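You operate a simulated robot arm through the tools that you are given. There is no shell and no other tool. Be economical: measure what you need, move in short steps, check, and stop when the job is done.

You are at the controls of a simulated robot arm. One attempt, no reset.

## Task
Put the press die with the largest size on its label from the sewing bench top on the white black-clipped job card.

Only the result counts: the job must be done as asked and must still hold three seconds after the hand-in. Knocking over, shifting, dropping, spilling or breaking anything else fails it.

## Robot
A 7-joint arm with a two-finger parallel gripper, fixed in place. Base frame: the origin is at the foot of the arm, x ahead of it, y to its left, z up. Readings come in m, rad, newtons and seconds.
With the tool pointing down near the work surface it reaches from about 0.24 to 0.62 m from the base axis. Its first joint turns from -1.152 to 1.152 rad. Payload 2.6 kg.
The tool frame sits at the grasp point between the pads (the TCP): z along the fingers, y along the line on which they close. The tips reach 0.03 m beyond it. The gripper opens to 0.094 m. The fingers are 0.028 m wide and 0.01 m thick; the gripper's body (0.05 by 0.096 m) begins 0.055 m behind the TCP.
Orientation is told as [roll, pitch, yaw] about the base's x, y, z axes, in that order, counted from this pose: with the fingers straight down and closing along the base's y, the tool's x points along the base's -x, its y along +y and its z along -z.

## Interface
- The arm moves only by the tool apply_moves. Its argument "moves" is a list of rows, each a list of 5 numbers: the gripper command, from -1 (fully open) to 1 (shut), values between in proportion, then the shift along the base's x, y, z in m, then the turn about the base's z in degrees. In form: [[fingers, dx, dy, dz, twist], ...]. A call has 1 to 20 rows; each row is the pose to reach, as a shift and turn from the pose commanded when the call began. Rows are played at 5 a second. More than 0.05 m and 0.15 rad between two rows, or a gripper value outside its range, and nothing of the call is played. Where a pose cannot be reached the arm comes as near as it can. A force on the tool above 40 N (or 10 N above the force at the start of the call, whichever is more), or a blocked arm, ends the call early, and 0.2 s more pass. The fingers move at their own pace (about 0.072 m/s each) and stop on an object; they squeeze with about 23 N. The grip force told is the motor's: it shows also when the fingers shut on nothing. Time passes only in rows, and 0.2 s behind the last, so rows that repeat a pose let the fingers close. It gives the time, the measured TCP pose, the force on the tool (base axes), the opening and the grip force at its end, in the units of the frame above (readings bear some noise), and new pictures: "pictures" is both (left out), scene, wrist or none.
- Cameras (640 x 400 px; columns grow to the right, rows downward): "scene" is fixed at [0.0319, 0.4354, 0.5543]; the picture's right is [-0.79, -0.62, 0.00], its down [-0.41, 0.52, -0.75] and it looks along [0.46, -0.59, -0.67] (base axes); focal length 357 px, centre (320, 200). "wrist" rides on the gripper at [0.076, 0.014, -0.102] in the tool frame; the picture's right is [-0.18, 0.98, 0.00], its down [-0.75, -0.14, -0.64] and it looks along [-0.63, -0.12, 0.77] (tool axes); focal length 243 px, centre (320, 200). There is no depth. A picture from a camera that has moved, and an enlarged one, comes with that camera's place and axes in the base frame and with its lens.
- zoom(camera, box): a new picture of the part [left, top, right, bottom] of that camera's present view, enlarged. No time passes.
- close_job(): hands the job in; it is judged then, once.

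Go step by step. Nothing tells you positions but the pictures and the camera data: compare them with the known pose of the tool, close in by small moves and look again before you grip or let go. The budget is 90 turns and 170 pictures, counting those below and the enlarged ones. Unless the task says otherwise, let go and move clear before handing in, and close with one line.

The tools are called after "Request:" as a command line: name --pt "numbers of a row" for each row, then --argument value for the rest, lists and objects as JSON in quotes. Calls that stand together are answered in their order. apply_moves: Moves the arm, as the interface text tells. Its arguments: {"type":"object","properties":{"moves":{"type":"array","items":{"type":"array","items":{"type":"number"}}},"pictures":{"type":"string","enum":["both","scene","wrist","none"]}},"required":["moves"]} The other tools are called the same way: zoom (camera, box) takes an enlarged picture of a part of a camera's view; close_job () hands the job in.

At the start:

```text
t: 0.0
eef_pos: [0.4392, -0.083, 0.2253]
orientation: [0.0, -0.001, 0.0]
wrist_force: [-0.9, -0.5, 0.2]
gripper_width: 0.0939
finger_force: 0.0
```

scene: 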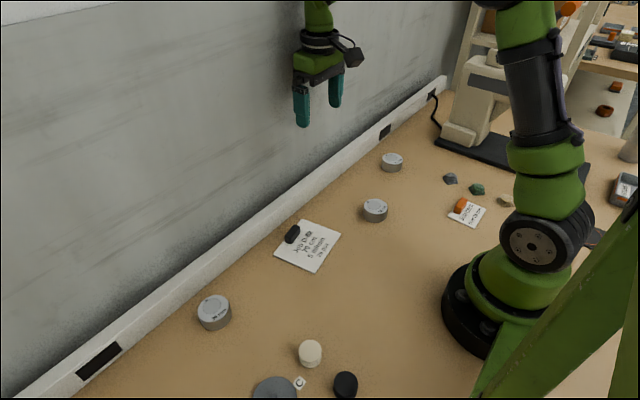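
wrist: 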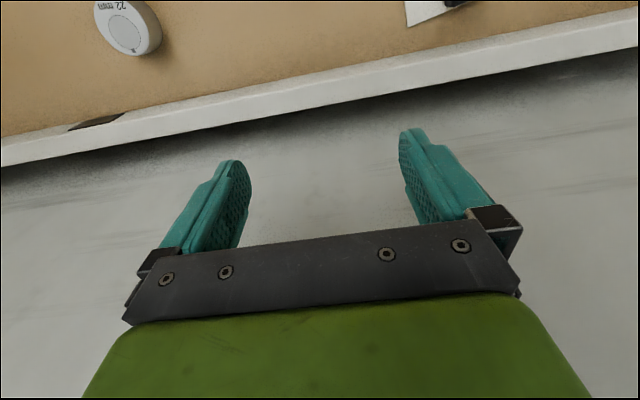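

I see three grey press dies along the bench and a white card with a black clip. I zoom to read the labels.

Request:
zoom --camera "scene" --box '[340, 140, 420, 230]'

Request:
zoom --camera "scene" --box '[180, 280, 250, 340]'

Request:
zoom --camera "scene" --box '[260, 210, 350, 280]'

Request:
zoom --camera "scene" --box '[240, 330, 370, 400]'

Request:
zoom --camera "wrist" --box '[80, 0, 180, 60]'

```text
4.44 times, centred on (380, 185) of scene
camera zoom: at [0.0319, 0.4354, 0.5543], right [-0.79, -0.62, 0.0], down [-0.41, 0.52, -0.75], along [0.46, -0.59, -0.67], focal length 1588 px, centre (53, 267)
```

zoom: 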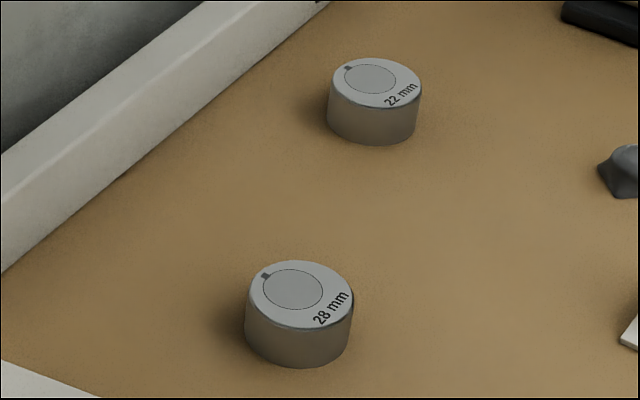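

```text
6.67 times, centred on (215, 310) of scene
camera zoom: at [0.0319, 0.4354, 0.5543], right [-0.79, -0.62, 0.0], down [-0.41, 0.52, -0.75], along [0.46, -0.59, -0.67], focal length 2382 px, centre (1020, -533)
```

zoom: 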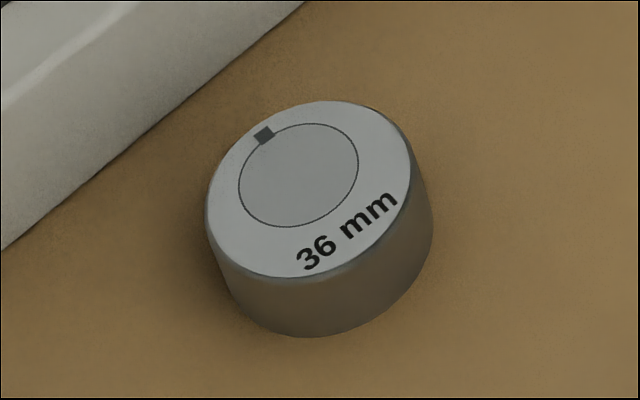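

```text
5.71 times, centred on (305, 245) of scene
camera zoom: at [0.0319, 0.4354, 0.5543], right [-0.79, -0.62, 0.0], down [-0.41, 0.52, -0.75], along [0.46, -0.59, -0.67], focal length 2042 px, centre (406, -57)
```

zoom: 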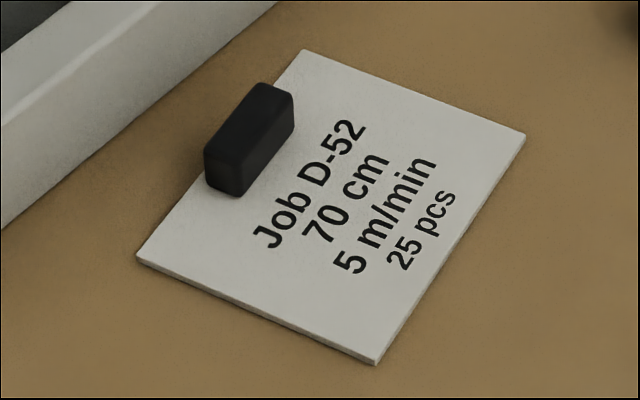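

```text
4.92 times, centred on (305, 365) of scene
camera zoom: at [0.0319, 0.4354, 0.5543], right [-0.79, -0.62, 0.0], down [-0.41, 0.52, -0.75], along [0.46, -0.59, -0.67], focal length 1759 px, centre (394, -612)
```

zoom: 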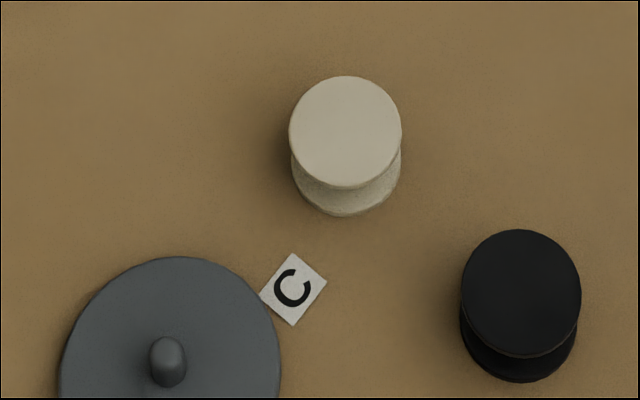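

```text
6.40 times, centred on (130, 30) of wrist
camera zoom: at [0.3634, -0.0682, 0.3265], right [0.18, 0.98, 0.0], down [0.75, -0.14, 0.64], along [0.63, -0.12, -0.77], focal length 1553 px, centre (1536, 1288)
```

zoom: 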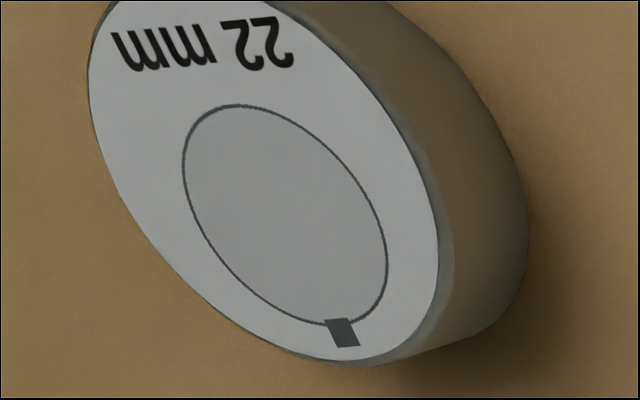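

The dies read 22, 28 and 36 mm; the 36 mm one sits around (0.37, 0.29) and the card centre is around (0.347, 0.07). I move above the die and look again, also checking for other dies hidden behind the arm.

Request:
apply_moves --pt "-1 -0.03 0.03 0 0" --pt "-1 -0.069 0.06 0 0" --pt "-1 -0.069 0.1 0 0" --pt "-1 -0.069 0.145 0 0" --pt "-1 -0.069 0.19 0 0" --pt "-1 -0.069 0.235 0 0" --pt "-1 -0.069 0.28 0 0" --pt "-1 -0.069 0.325 0 0" --pt "-1 -0.069 0.372 0 0" --pt "-1 -0.069 0.372 0 0"

Request:
zoom --camera "scene" --box '[420, 60, 640, 260]'

```text
t: 2.2
eef_pos: [0.3719, 0.2875, 0.2249]
orientation: [0.0, 0.0, 0.0]
wrist_force: [-0.8, -0.3, 0.5]
gripper_width: 0.094
finger_force: 0.0
camera wrist: at [0.2949, 0.303, 0.3266], right [0.18, 0.98, 0.0], down [0.75, -0.14, 0.64], along [0.63, -0.12, -0.77], focal length 243 px, centre (320, 200)
```

scene: 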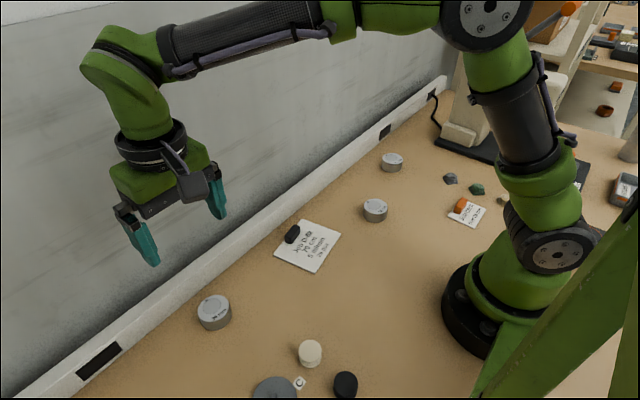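
wrist: 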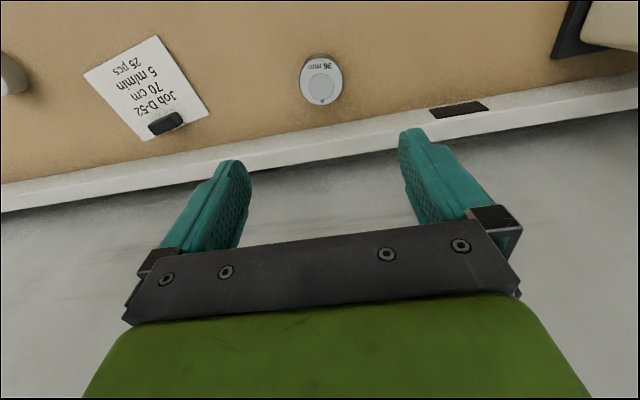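

```text
2.00 times, centred on (530, 160) of scene
camera zoom: at [0.0319, 0.4354, 0.5543], right [-0.79, -0.62, 0.0], down [-0.41, 0.52, -0.75], along [0.46, -0.59, -0.67], focal length 714 px, centre (-100, 280)
```

zoom: 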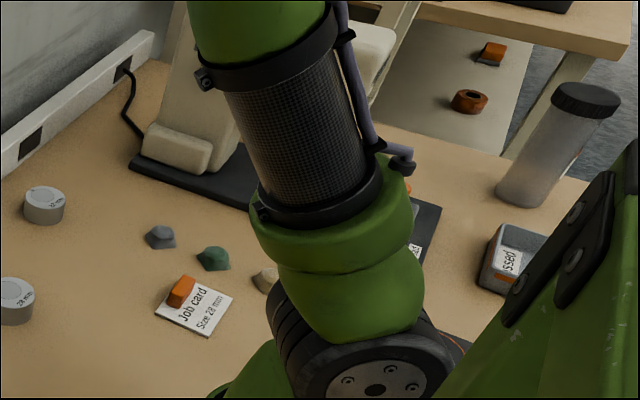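

Both cameras agree that the 36 mm die is at about (0.37, 0.29), right below the gripper. I descend partway and check.

Request:
apply_moves --pt "-1 -0.001 0.001 -0.04 0" --pt "-1 -0.001 0.001 -0.08 0" --pt "-1 -0.001 0.001 -0.12 0" --pt "-1 -0.001 0.001 -0.155 0" --pt "-1 -0.001 0.001 -0.155 0"

Request:
zoom --camera "scene" --box '[140, 220, 300, 360]'

```text
t: 3.4
eef_pos: [0.3688, 0.2904, 0.0698]
orientation: [-0.001, 0.0, 0.0]
wrist_force: [0.8, 0.5, -0.2]
gripper_width: 0.0938
finger_force: 0.0
camera wrist: at [0.2922, 0.3048, 0.1709], right [0.18, 0.98, 0.0], down [0.75, -0.14, 0.64], along [0.63, -0.12, -0.77], focal length 243 px, centre (320, 200)
```

scene: 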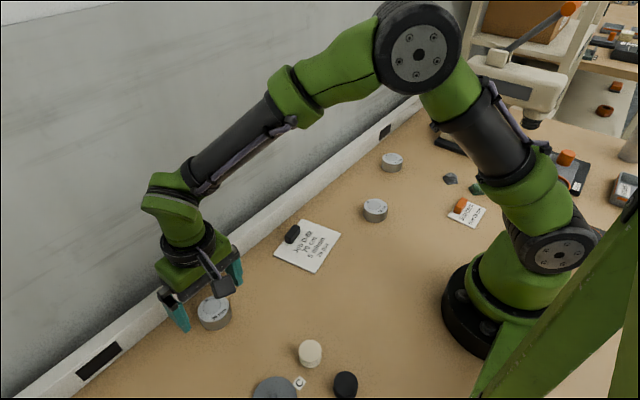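
wrist: 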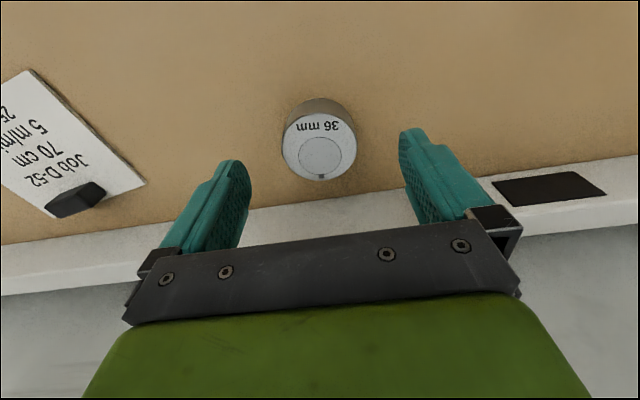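

```text
2.86 times, centred on (220, 290) of scene
camera zoom: at [0.0319, 0.4354, 0.5543], right [-0.79, -0.62, 0.0], down [-0.41, 0.52, -0.75], along [0.46, -0.59, -0.67], focal length 1021 px, centre (606, -57)
```

zoom: 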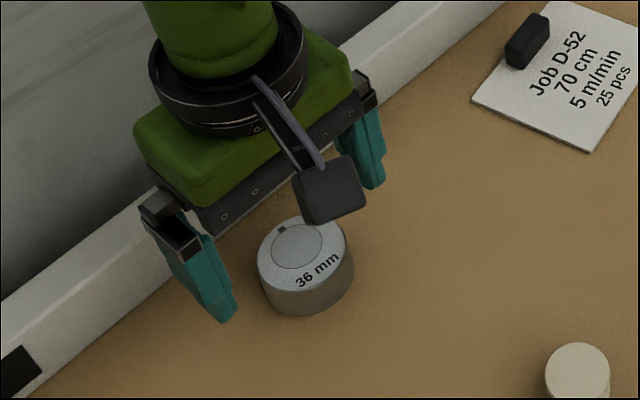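

The die is centred between the fingers to within about 2 mm. I descend to finger-tip depth and close.

Request:
apply_moves --pt "-1 -0.002 -0.0005 -0.02 0" --pt "-1 -0.002 -0.0005 -0.035 0" --pt "-1 -0.002 -0.0005 -0.035 0" --pt "0 -0.002 -0.0005 -0.035 0" --pt "0.5 -0.002 -0.0005 -0.035 0" --pt "1 -0.002 -0.0005 -0.035 0" --pt "1 -0.002 -0.0005 -0.035 0" --pt "1 -0.002 -0.0005 -0.035 0"

```text
t: 5.2
eef_pos: [0.3684, 0.2894, 0.0357]
orientation: [0.0, -0.001, 0.0]
wrist_force: [0.5, 0.7, -0.3]
gripper_width: 0.0505
finger_force: 23.1
camera wrist: at [0.2909, 0.3043, 0.1362], right [0.18, 0.98, 0.0], down [0.75, -0.14, 0.64], along [0.63, -0.12, -0.77], focal length 243 px, centre (320, 200)
```

scene: 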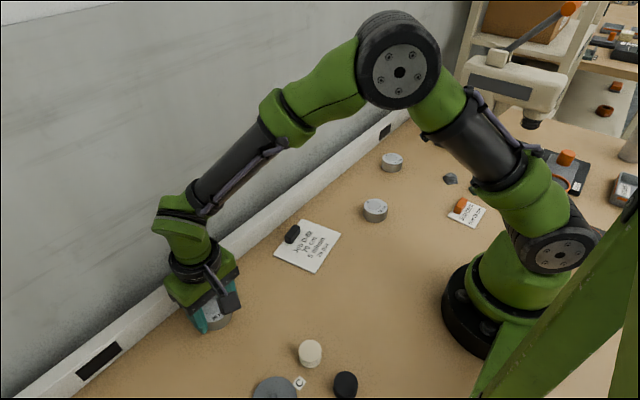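
wrist: 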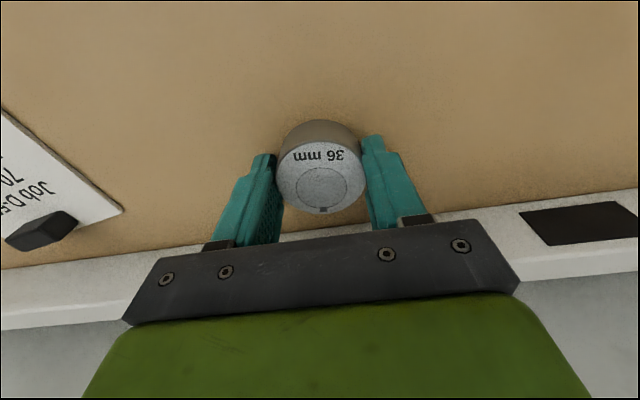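

Gripped at 50.5 mm with full force. I lift, carry it above the card and look.

Request:
apply_moves --pt "1 0 0 0.03 0" --pt "1 0 0 0.07 0" --pt "1 -0.01 -0.03 0.08 0" --pt "1 -0.02 -0.065 0.08 0" --pt "1 -0.03 -0.1 0.08 0" --pt "1 -0.03 -0.14 0.08 0" --pt "1 -0.03 -0.18 0.08 0" --pt "1 -0.03 -0.2175 0.08 0" --pt "1 -0.03 -0.2175 0.08 0"

Request:
zoom --camera "scene" --box '[230, 150, 390, 290]'

```text
t: 7.2
eef_pos: [0.3372, 0.0717, 0.1154]
orientation: [0.0, 0.0, 0.001]
wrist_force: [0.8, -0.7, -0.7]
gripper_width: 0.0
finger_force: 23.0
camera wrist: at [0.2612, 0.0871, 0.2174], right [0.18, 0.98, 0.0], down [0.75, -0.14, 0.64], along [0.63, -0.12, -0.77], focal length 243 px, centre (320, 200)
```

scene: 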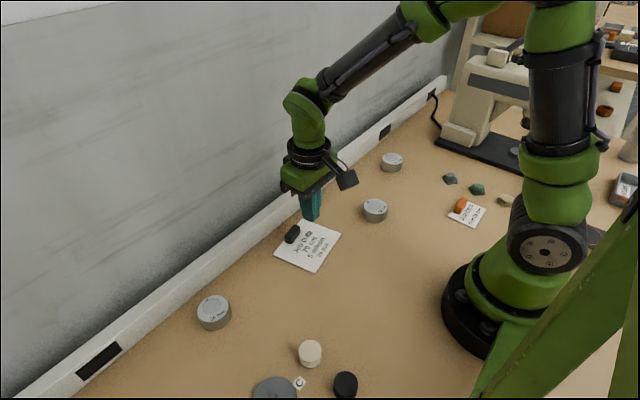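
wrist: 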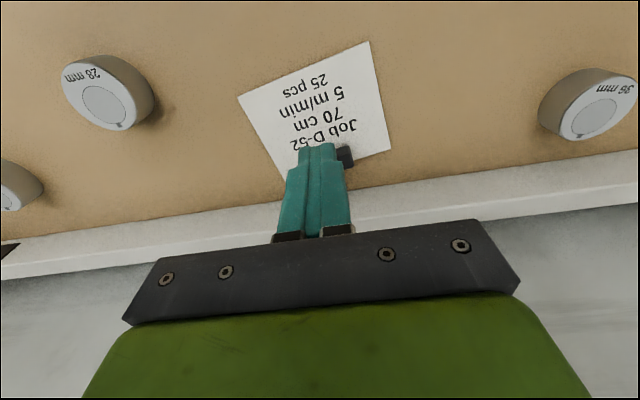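

```text
2.86 times, centred on (310, 220) of scene
camera zoom: at [0.032, 0.4353, 0.5543], right [-0.79, -0.62, 0.0], down [-0.41, 0.52, -0.75], along [0.46, -0.59, -0.67], focal length 1021 px, centre (349, 143)
```

zoom: 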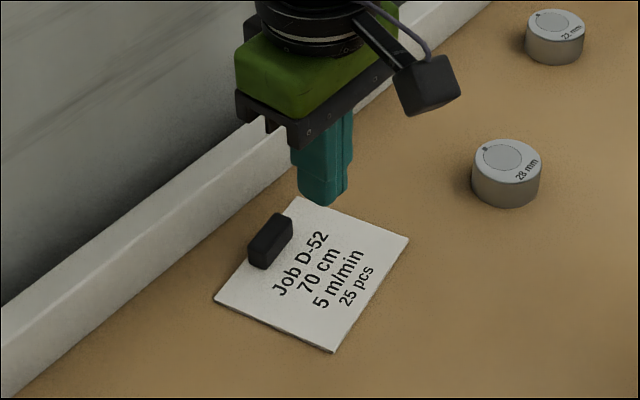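

The die slipped out during the lift and still appears to be standing upright at its place. I go back above it for a fresh look before regripping deeper.

Request:
apply_moves --pt "-1 0 0.04 0 0" --pt "-1 0.01 0.08 0 0" --pt "-1 0.02 0.12 0 0" --pt "-1 0.03 0.16 0 0" --pt "-1 0.03 0.2 0 0" --pt "-1 0.03 0.2175 0 0" --pt "-1 0.03 0.2175 -0.04 0" --pt "-1 0.03 0.2175 -0.04 0"

Request:
zoom --camera "scene" --box '[160, 250, 280, 350]'

Request:
zoom --camera "wrist" --box '[200, 60, 440, 240]'

```text
t: 9.0
eef_pos: [0.3689, 0.2896, 0.076]
orientation: [0.001, 0.0, -0.001]
wrist_force: [-0.4, -0.4, -0.2]
gripper_width: 0.0939
finger_force: 0.1
camera wrist: at [0.2916, 0.3041, 0.1763], right [0.18, 0.98, 0.0], down [0.75, -0.14, 0.64], along [0.63, -0.12, -0.77], focal length 243 px, centre (320, 200)
```

scene: 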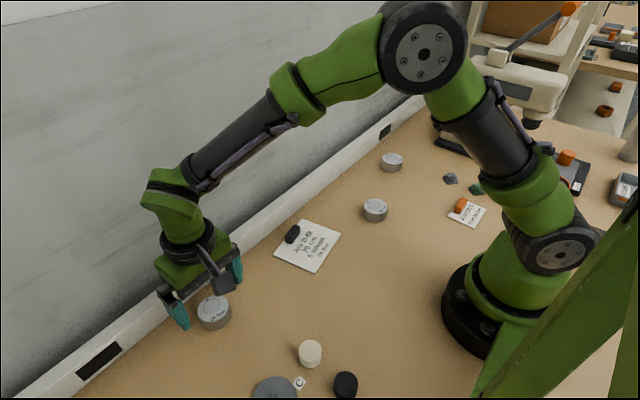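
wrist: 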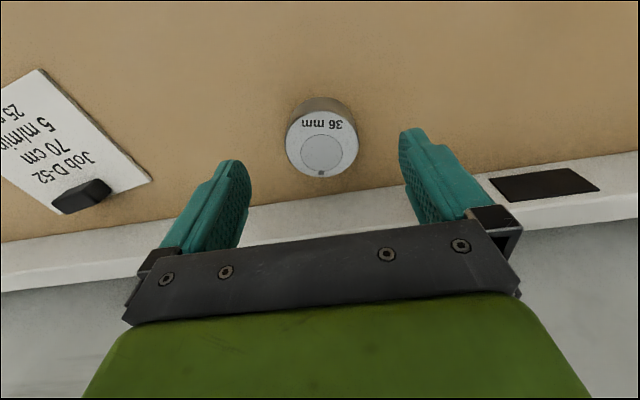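

```text
4.00 times, centred on (220, 300) of scene
camera zoom: at [0.0319, 0.4354, 0.5543], right [-0.79, -0.62, 0.0], down [-0.41, 0.52, -0.75], along [0.46, -0.59, -0.67], focal length 1429 px, centre (720, -200)
```

zoom: 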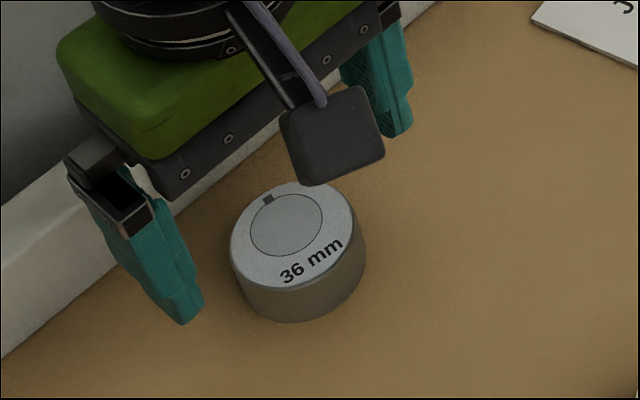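

```text
2.22 times, centred on (320, 150) of wrist
camera zoom: at [0.2916, 0.3041, 0.1763], right [0.18, 0.98, 0.0], down [0.75, -0.14, 0.64], along [0.63, -0.12, -0.77], focal length 539 px, centre (320, 311)
```

zoom: 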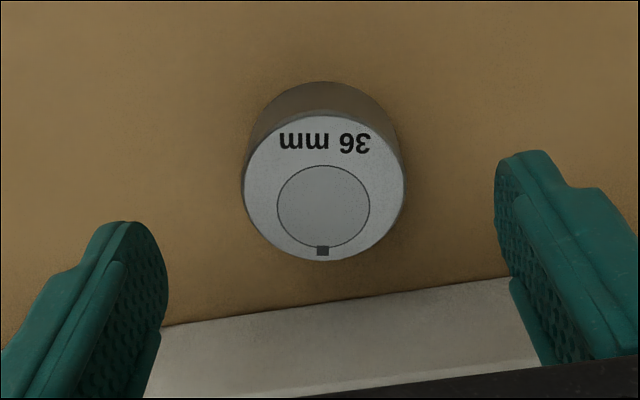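

The die stands undisturbed and the finger tips are rounded, so my grip was too shallow. I go down to just above the table, grip longer, and lift a little slowly.

Request:
apply_moves --pt "-1 0.001 0.001 -0.02 0" --pt "-1 0.001 0.001 -0.036 0" --pt "-1 0.001 0.001 -0.041 0" --pt "-1 0.001 0.001 -0.0445 0" --pt "-1 0.001 0.001 -0.0445 0" --pt "0 0.001 0.001 -0.0445 0" --pt "1 0.001 0.001 -0.0445 0" --pt "1 0.001 0.001 -0.0445 0" --pt "1 0.001 0.001 -0.0445 0" --pt "1 0.001 0.001 -0.0445 0"

```text
t: 11.2
eef_pos: [0.3688, 0.2908, 0.0306]
orientation: [0.0, 0.0, 0.0]
wrist_force: [-0.5, -0.2, -0.6]
gripper_width: 0.0509
finger_force: 23.3
camera wrist: at [0.2926, 0.305, 0.132], right [0.18, 0.98, 0.0], down [0.75, -0.14, 0.64], along [0.63, -0.12, -0.77], focal length 243 px, centre (320, 200)
```

scene: 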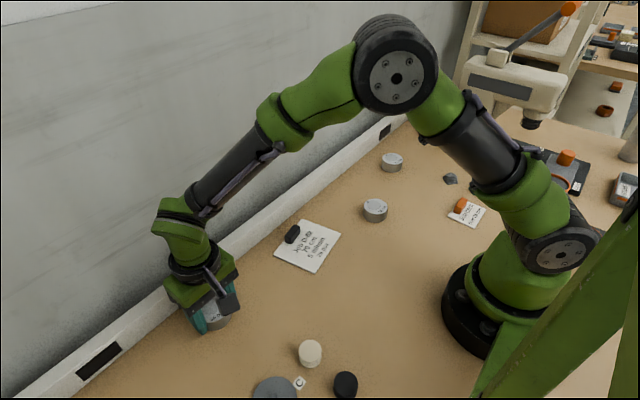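
wrist: 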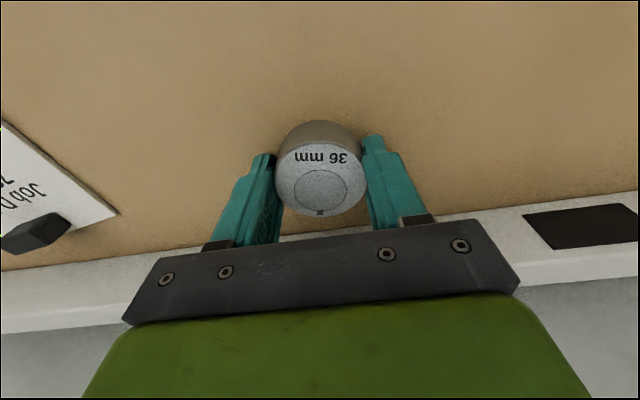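

Gripped again at 51 mm, now with the tips close to the table. I lift slowly by small steps and check.

Request:
apply_moves --pt "1 0 0 0.003 0" --pt "1 0 0 0.006 0" --pt "1 0 0 0.01 0" --pt "1 0 0 0.014 0" --pt "1 0 0 0.018 0" --pt "1 0 0 0.02 0" --pt "1 0 0 0.02 0"

Request:
zoom --camera "scene" --box '[160, 250, 280, 350]'

```text
t: 12.8
eef_pos: [0.3678, 0.2915, 0.0509]
orientation: [0.001, -0.001, -0.001]
wrist_force: [0.0, -0.5, -2.4]
gripper_width: 0.0508
finger_force: 23.2
camera wrist: at [0.2923, 0.3055, 0.1518], right [0.18, 0.98, 0.0], down [0.75, -0.14, 0.64], along [0.63, -0.12, -0.77], focal length 243 px, centre (320, 200)
```

scene: 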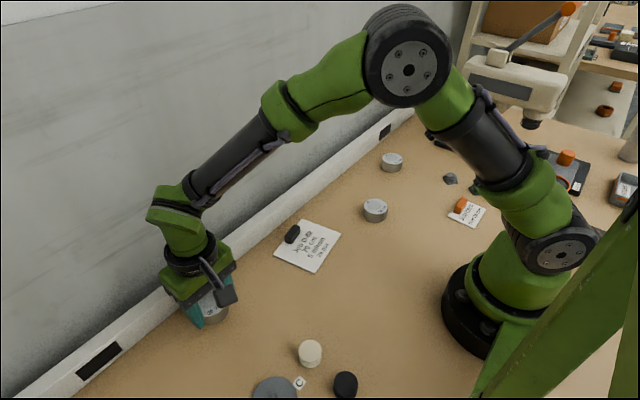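
wrist: 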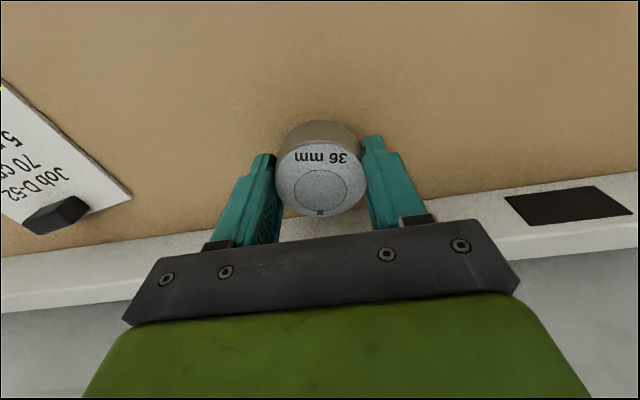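

```text
4.00 times, centred on (220, 300) of scene
camera zoom: at [0.032, 0.4354, 0.5543], right [-0.79, -0.62, 0.0], down [-0.41, 0.52, -0.75], along [0.46, -0.59, -0.67], focal length 1429 px, centre (720, -200)
```

zoom: 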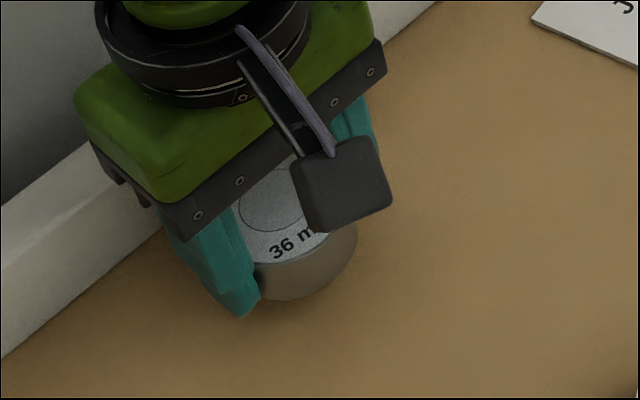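

The die is held and lifted (about 2 N load). I carry it gently at low height to above the card.

Request:
apply_moves --pt "1 -0.001 -0.003 0.003 0" --pt "1 -0.004 -0.01 0.006 0" --pt "1 -0.008 -0.02 0.01 0" --pt "1 -0.013 -0.033 0.013 0" --pt "1 -0.019 -0.048 0.015 0" --pt "1 -0.025 -0.064 0.015 0" --pt "1 -0.029 -0.08 0.015 0" --pt "1 -0.031 -0.097 0.015 0" --pt "1 -0.031 -0.114 0.015 0" --pt "1 -0.031 -0.131 0.015 0" --pt "1 -0.031 -0.148 0.015 0" --pt "1 -0.031 -0.165 0.015 0" --pt "1 -0.031 -0.18 0.015 0" --pt "1 -0.031 -0.194 0.015 0" --pt "1 -0.031 -0.205 0.015 0" --pt "1 -0.031 -0.213 0.015 0" --pt "1 -0.031 -0.2175 0.015 0" --pt "1 -0.031 -0.2185 0.015 0" --pt "1 -0.031 -0.2185 0.015 0"

Request:
zoom --camera "scene" --box '[240, 180, 368, 280]'

```text
t: 16.8
eef_pos: [0.3385, 0.0736, 0.0651]
orientation: [0.002, -0.001, 0.0]
wrist_force: [0.1, -0.4, -2.7]
gripper_width: 0.0508
finger_force: 23.2
camera wrist: at [0.2615, 0.0868, 0.1669], right [0.18, 0.98, 0.0], down [0.75, -0.14, 0.64], along [0.63, -0.12, -0.77], focal length 243 px, centre (320, 200)
```

scene: 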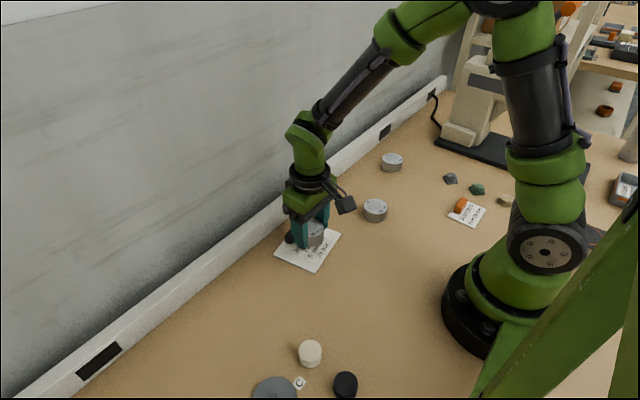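
wrist: 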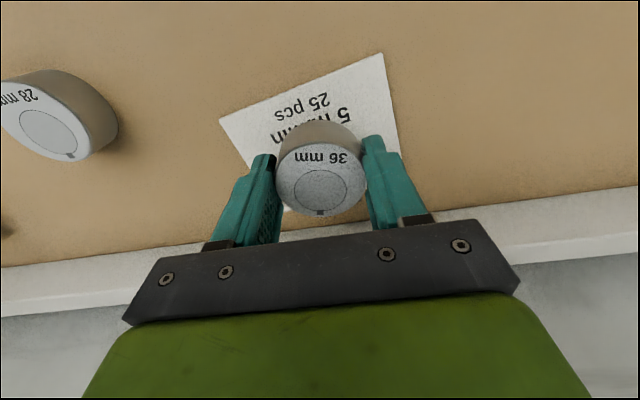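

```text
4.00 times, centred on (304, 230) of scene
camera zoom: at [0.032, 0.4354, 0.5543], right [-0.79, -0.62, 0.0], down [-0.41, 0.52, -0.75], along [0.46, -0.59, -0.67], focal length 1429 px, centre (384, 80)
```

zoom: 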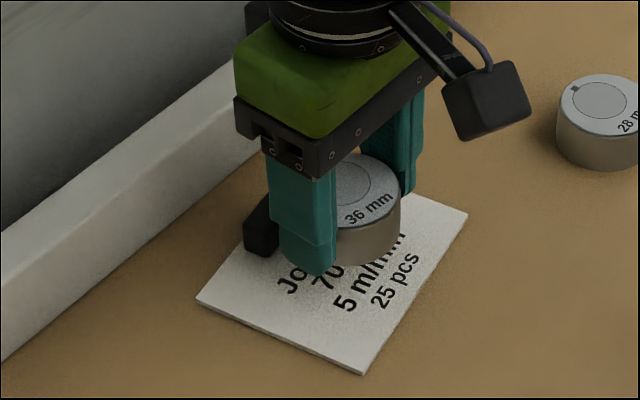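

The die hangs over the card just in front of the clip; I shift it 5 mm away from the clip and lower it to just touching.

Request:
apply_moves --pt "1 -0.003 0 -0.003 0" --pt "1 -0.005 0 -0.01 0" --pt "1 -0.005 0 -0.018 0" --pt "1 -0.005 0 -0.024 0" --pt "1 -0.005 0 -0.028 0" --pt "1 -0.005 0 -0.03 0" --pt "1 -0.005 0 -0.03 0"

Request:
zoom --camera "scene" --box '[264, 200, 344, 280]'

```text
t: 18.4
eef_pos: [0.3333, 0.0717, 0.034]
orientation: [-0.002, -0.001, 0.001]
wrist_force: [-0.8, 0.3, -3.0]
gripper_width: 0.0506
finger_force: 23.4
camera wrist: at [0.2566, 0.0864, 0.1367], right [0.18, 0.98, 0.0], down [0.75, -0.14, 0.64], along [0.63, -0.12, -0.77], focal length 243 px, centre (320, 200)
```

scene: 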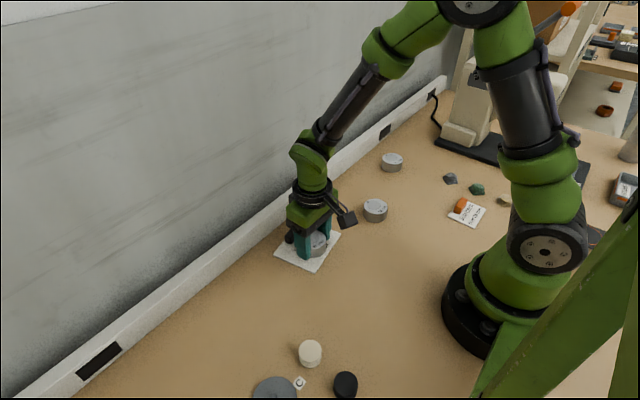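
wrist: 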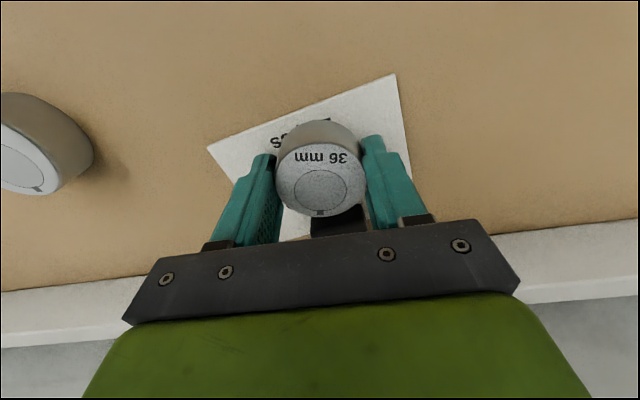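

```text
5.00 times, centred on (304, 240) of scene
camera zoom: at [0.032, 0.4354, 0.5543], right [-0.79, -0.62, 0.0], down [-0.41, 0.52, -0.75], along [0.46, -0.59, -0.67], focal length 1786 px, centre (400, 0)
```

zoom: 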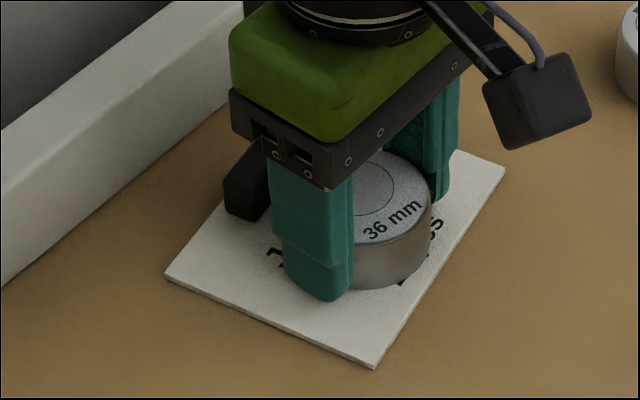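

Well placed on the card, but the load suggests the die is still hanging slightly. I lower a millimetre at a time.

Request:
apply_moves --pt "1 0 0 -0.001 0" --pt "1 0 0 -0.001 0" --pictures "none"

```text
t: 19.0
eef_pos: [0.3331, 0.0718, 0.0347]
orientation: [0.001, 0.0, -0.001]
wrist_force: [-0.8, -0.1, 0.5]
gripper_width: 0.0509
finger_force: 22.7
```

The load is gone, so the die rests on the card. I open slowly, then rise straight up.

Request:
apply_moves --pt "0 0 0 0 0" --pt "-0.4 0 0 0 0" --pt "-0.6 0 0 0 0" --pt "-0.6 0 0 0.005 0" --pt "-0.6 0 0 0.03 0" --pt "-0.6 0 0 0.07 0" --pt "-0.6 0 0 0.11 0" --pt "-0.6 0 0 0.15 0" --pt "-0.6 0 0 0.15 0"

Request:
zoom --camera "scene" --box '[254, 200, 354, 280]'

```text
t: 21.0
eef_pos: [0.3337, 0.0726, 0.1828]
orientation: [0.0, -0.001, 0.0]
wrist_force: [0.7, 0.3, -1.0]
gripper_width: 0.0751
finger_force: 0.0
camera wrist: at [0.2573, 0.0869, 0.2847], right [0.18, 0.98, 0.0], down [0.75, -0.14, 0.64], along [0.63, -0.12, -0.77], focal length 243 px, centre (320, 200)
```

scene: 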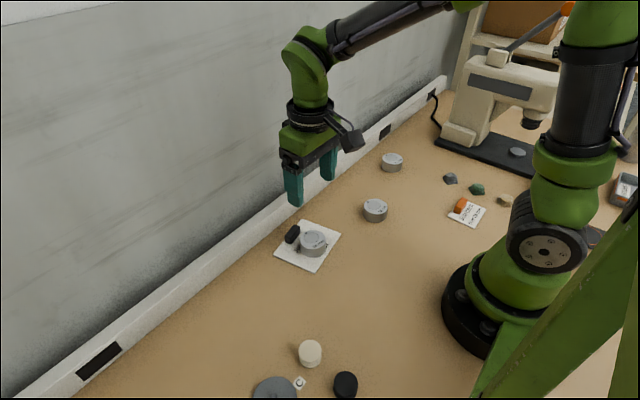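
wrist: 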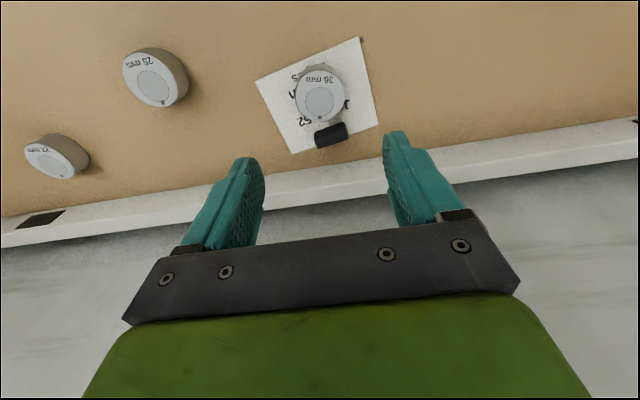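

```text
5.00 times, centred on (304, 240) of scene
camera zoom: at [0.0319, 0.4354, 0.5543], right [-0.79, -0.62, 0.0], down [-0.41, 0.52, -0.75], along [0.46, -0.59, -0.67], focal length 1786 px, centre (400, 0)
```

zoom: 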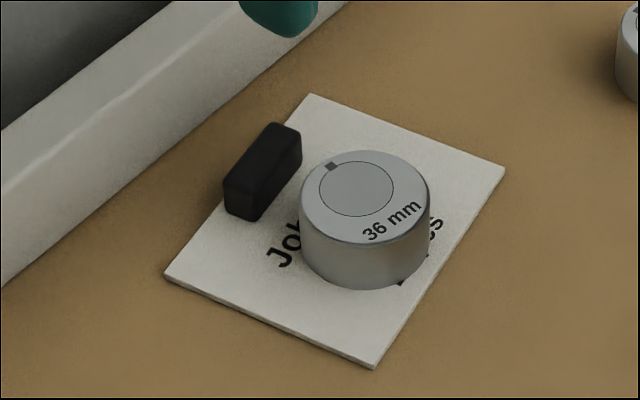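

The 36 mm die stands fully on the card. A small grey disc is now visible on the sewing machine's base, so I check it before handing in.

Request:
zoom --camera "scene" --box '[490, 135, 540, 170]'

```text
11.43 times, centred on (515, 152) of scene
camera zoom: at [0.0319, 0.4354, 0.5543], right [-0.79, -0.62, 0.0], down [-0.41, 0.52, -0.75], along [0.46, -0.59, -0.67], focal length 4083 px, centre (-1909, 743)
```

zoom: 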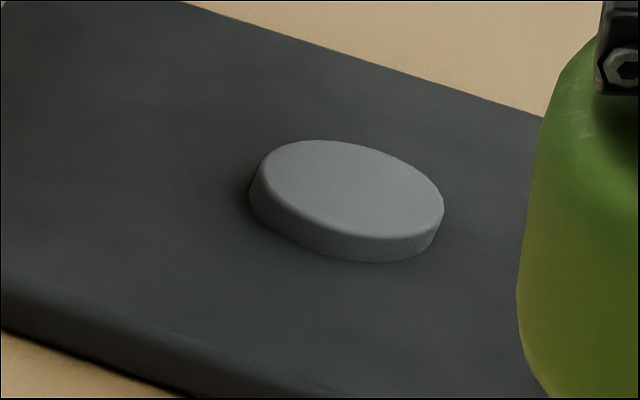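

That disc is an unlabelled part of the press base, not a die. The job is complete, so I hand it in.

Request:
close_job

```text
The job is handed in.
```

The 36 mm press die, the largest of the three labelled dies I could see (22, 28 and 36 mm), is standing on the white black-clipped job card. It slipped from the first grip but stayed upright, and the second grip held. The gripper has let go and is clear.
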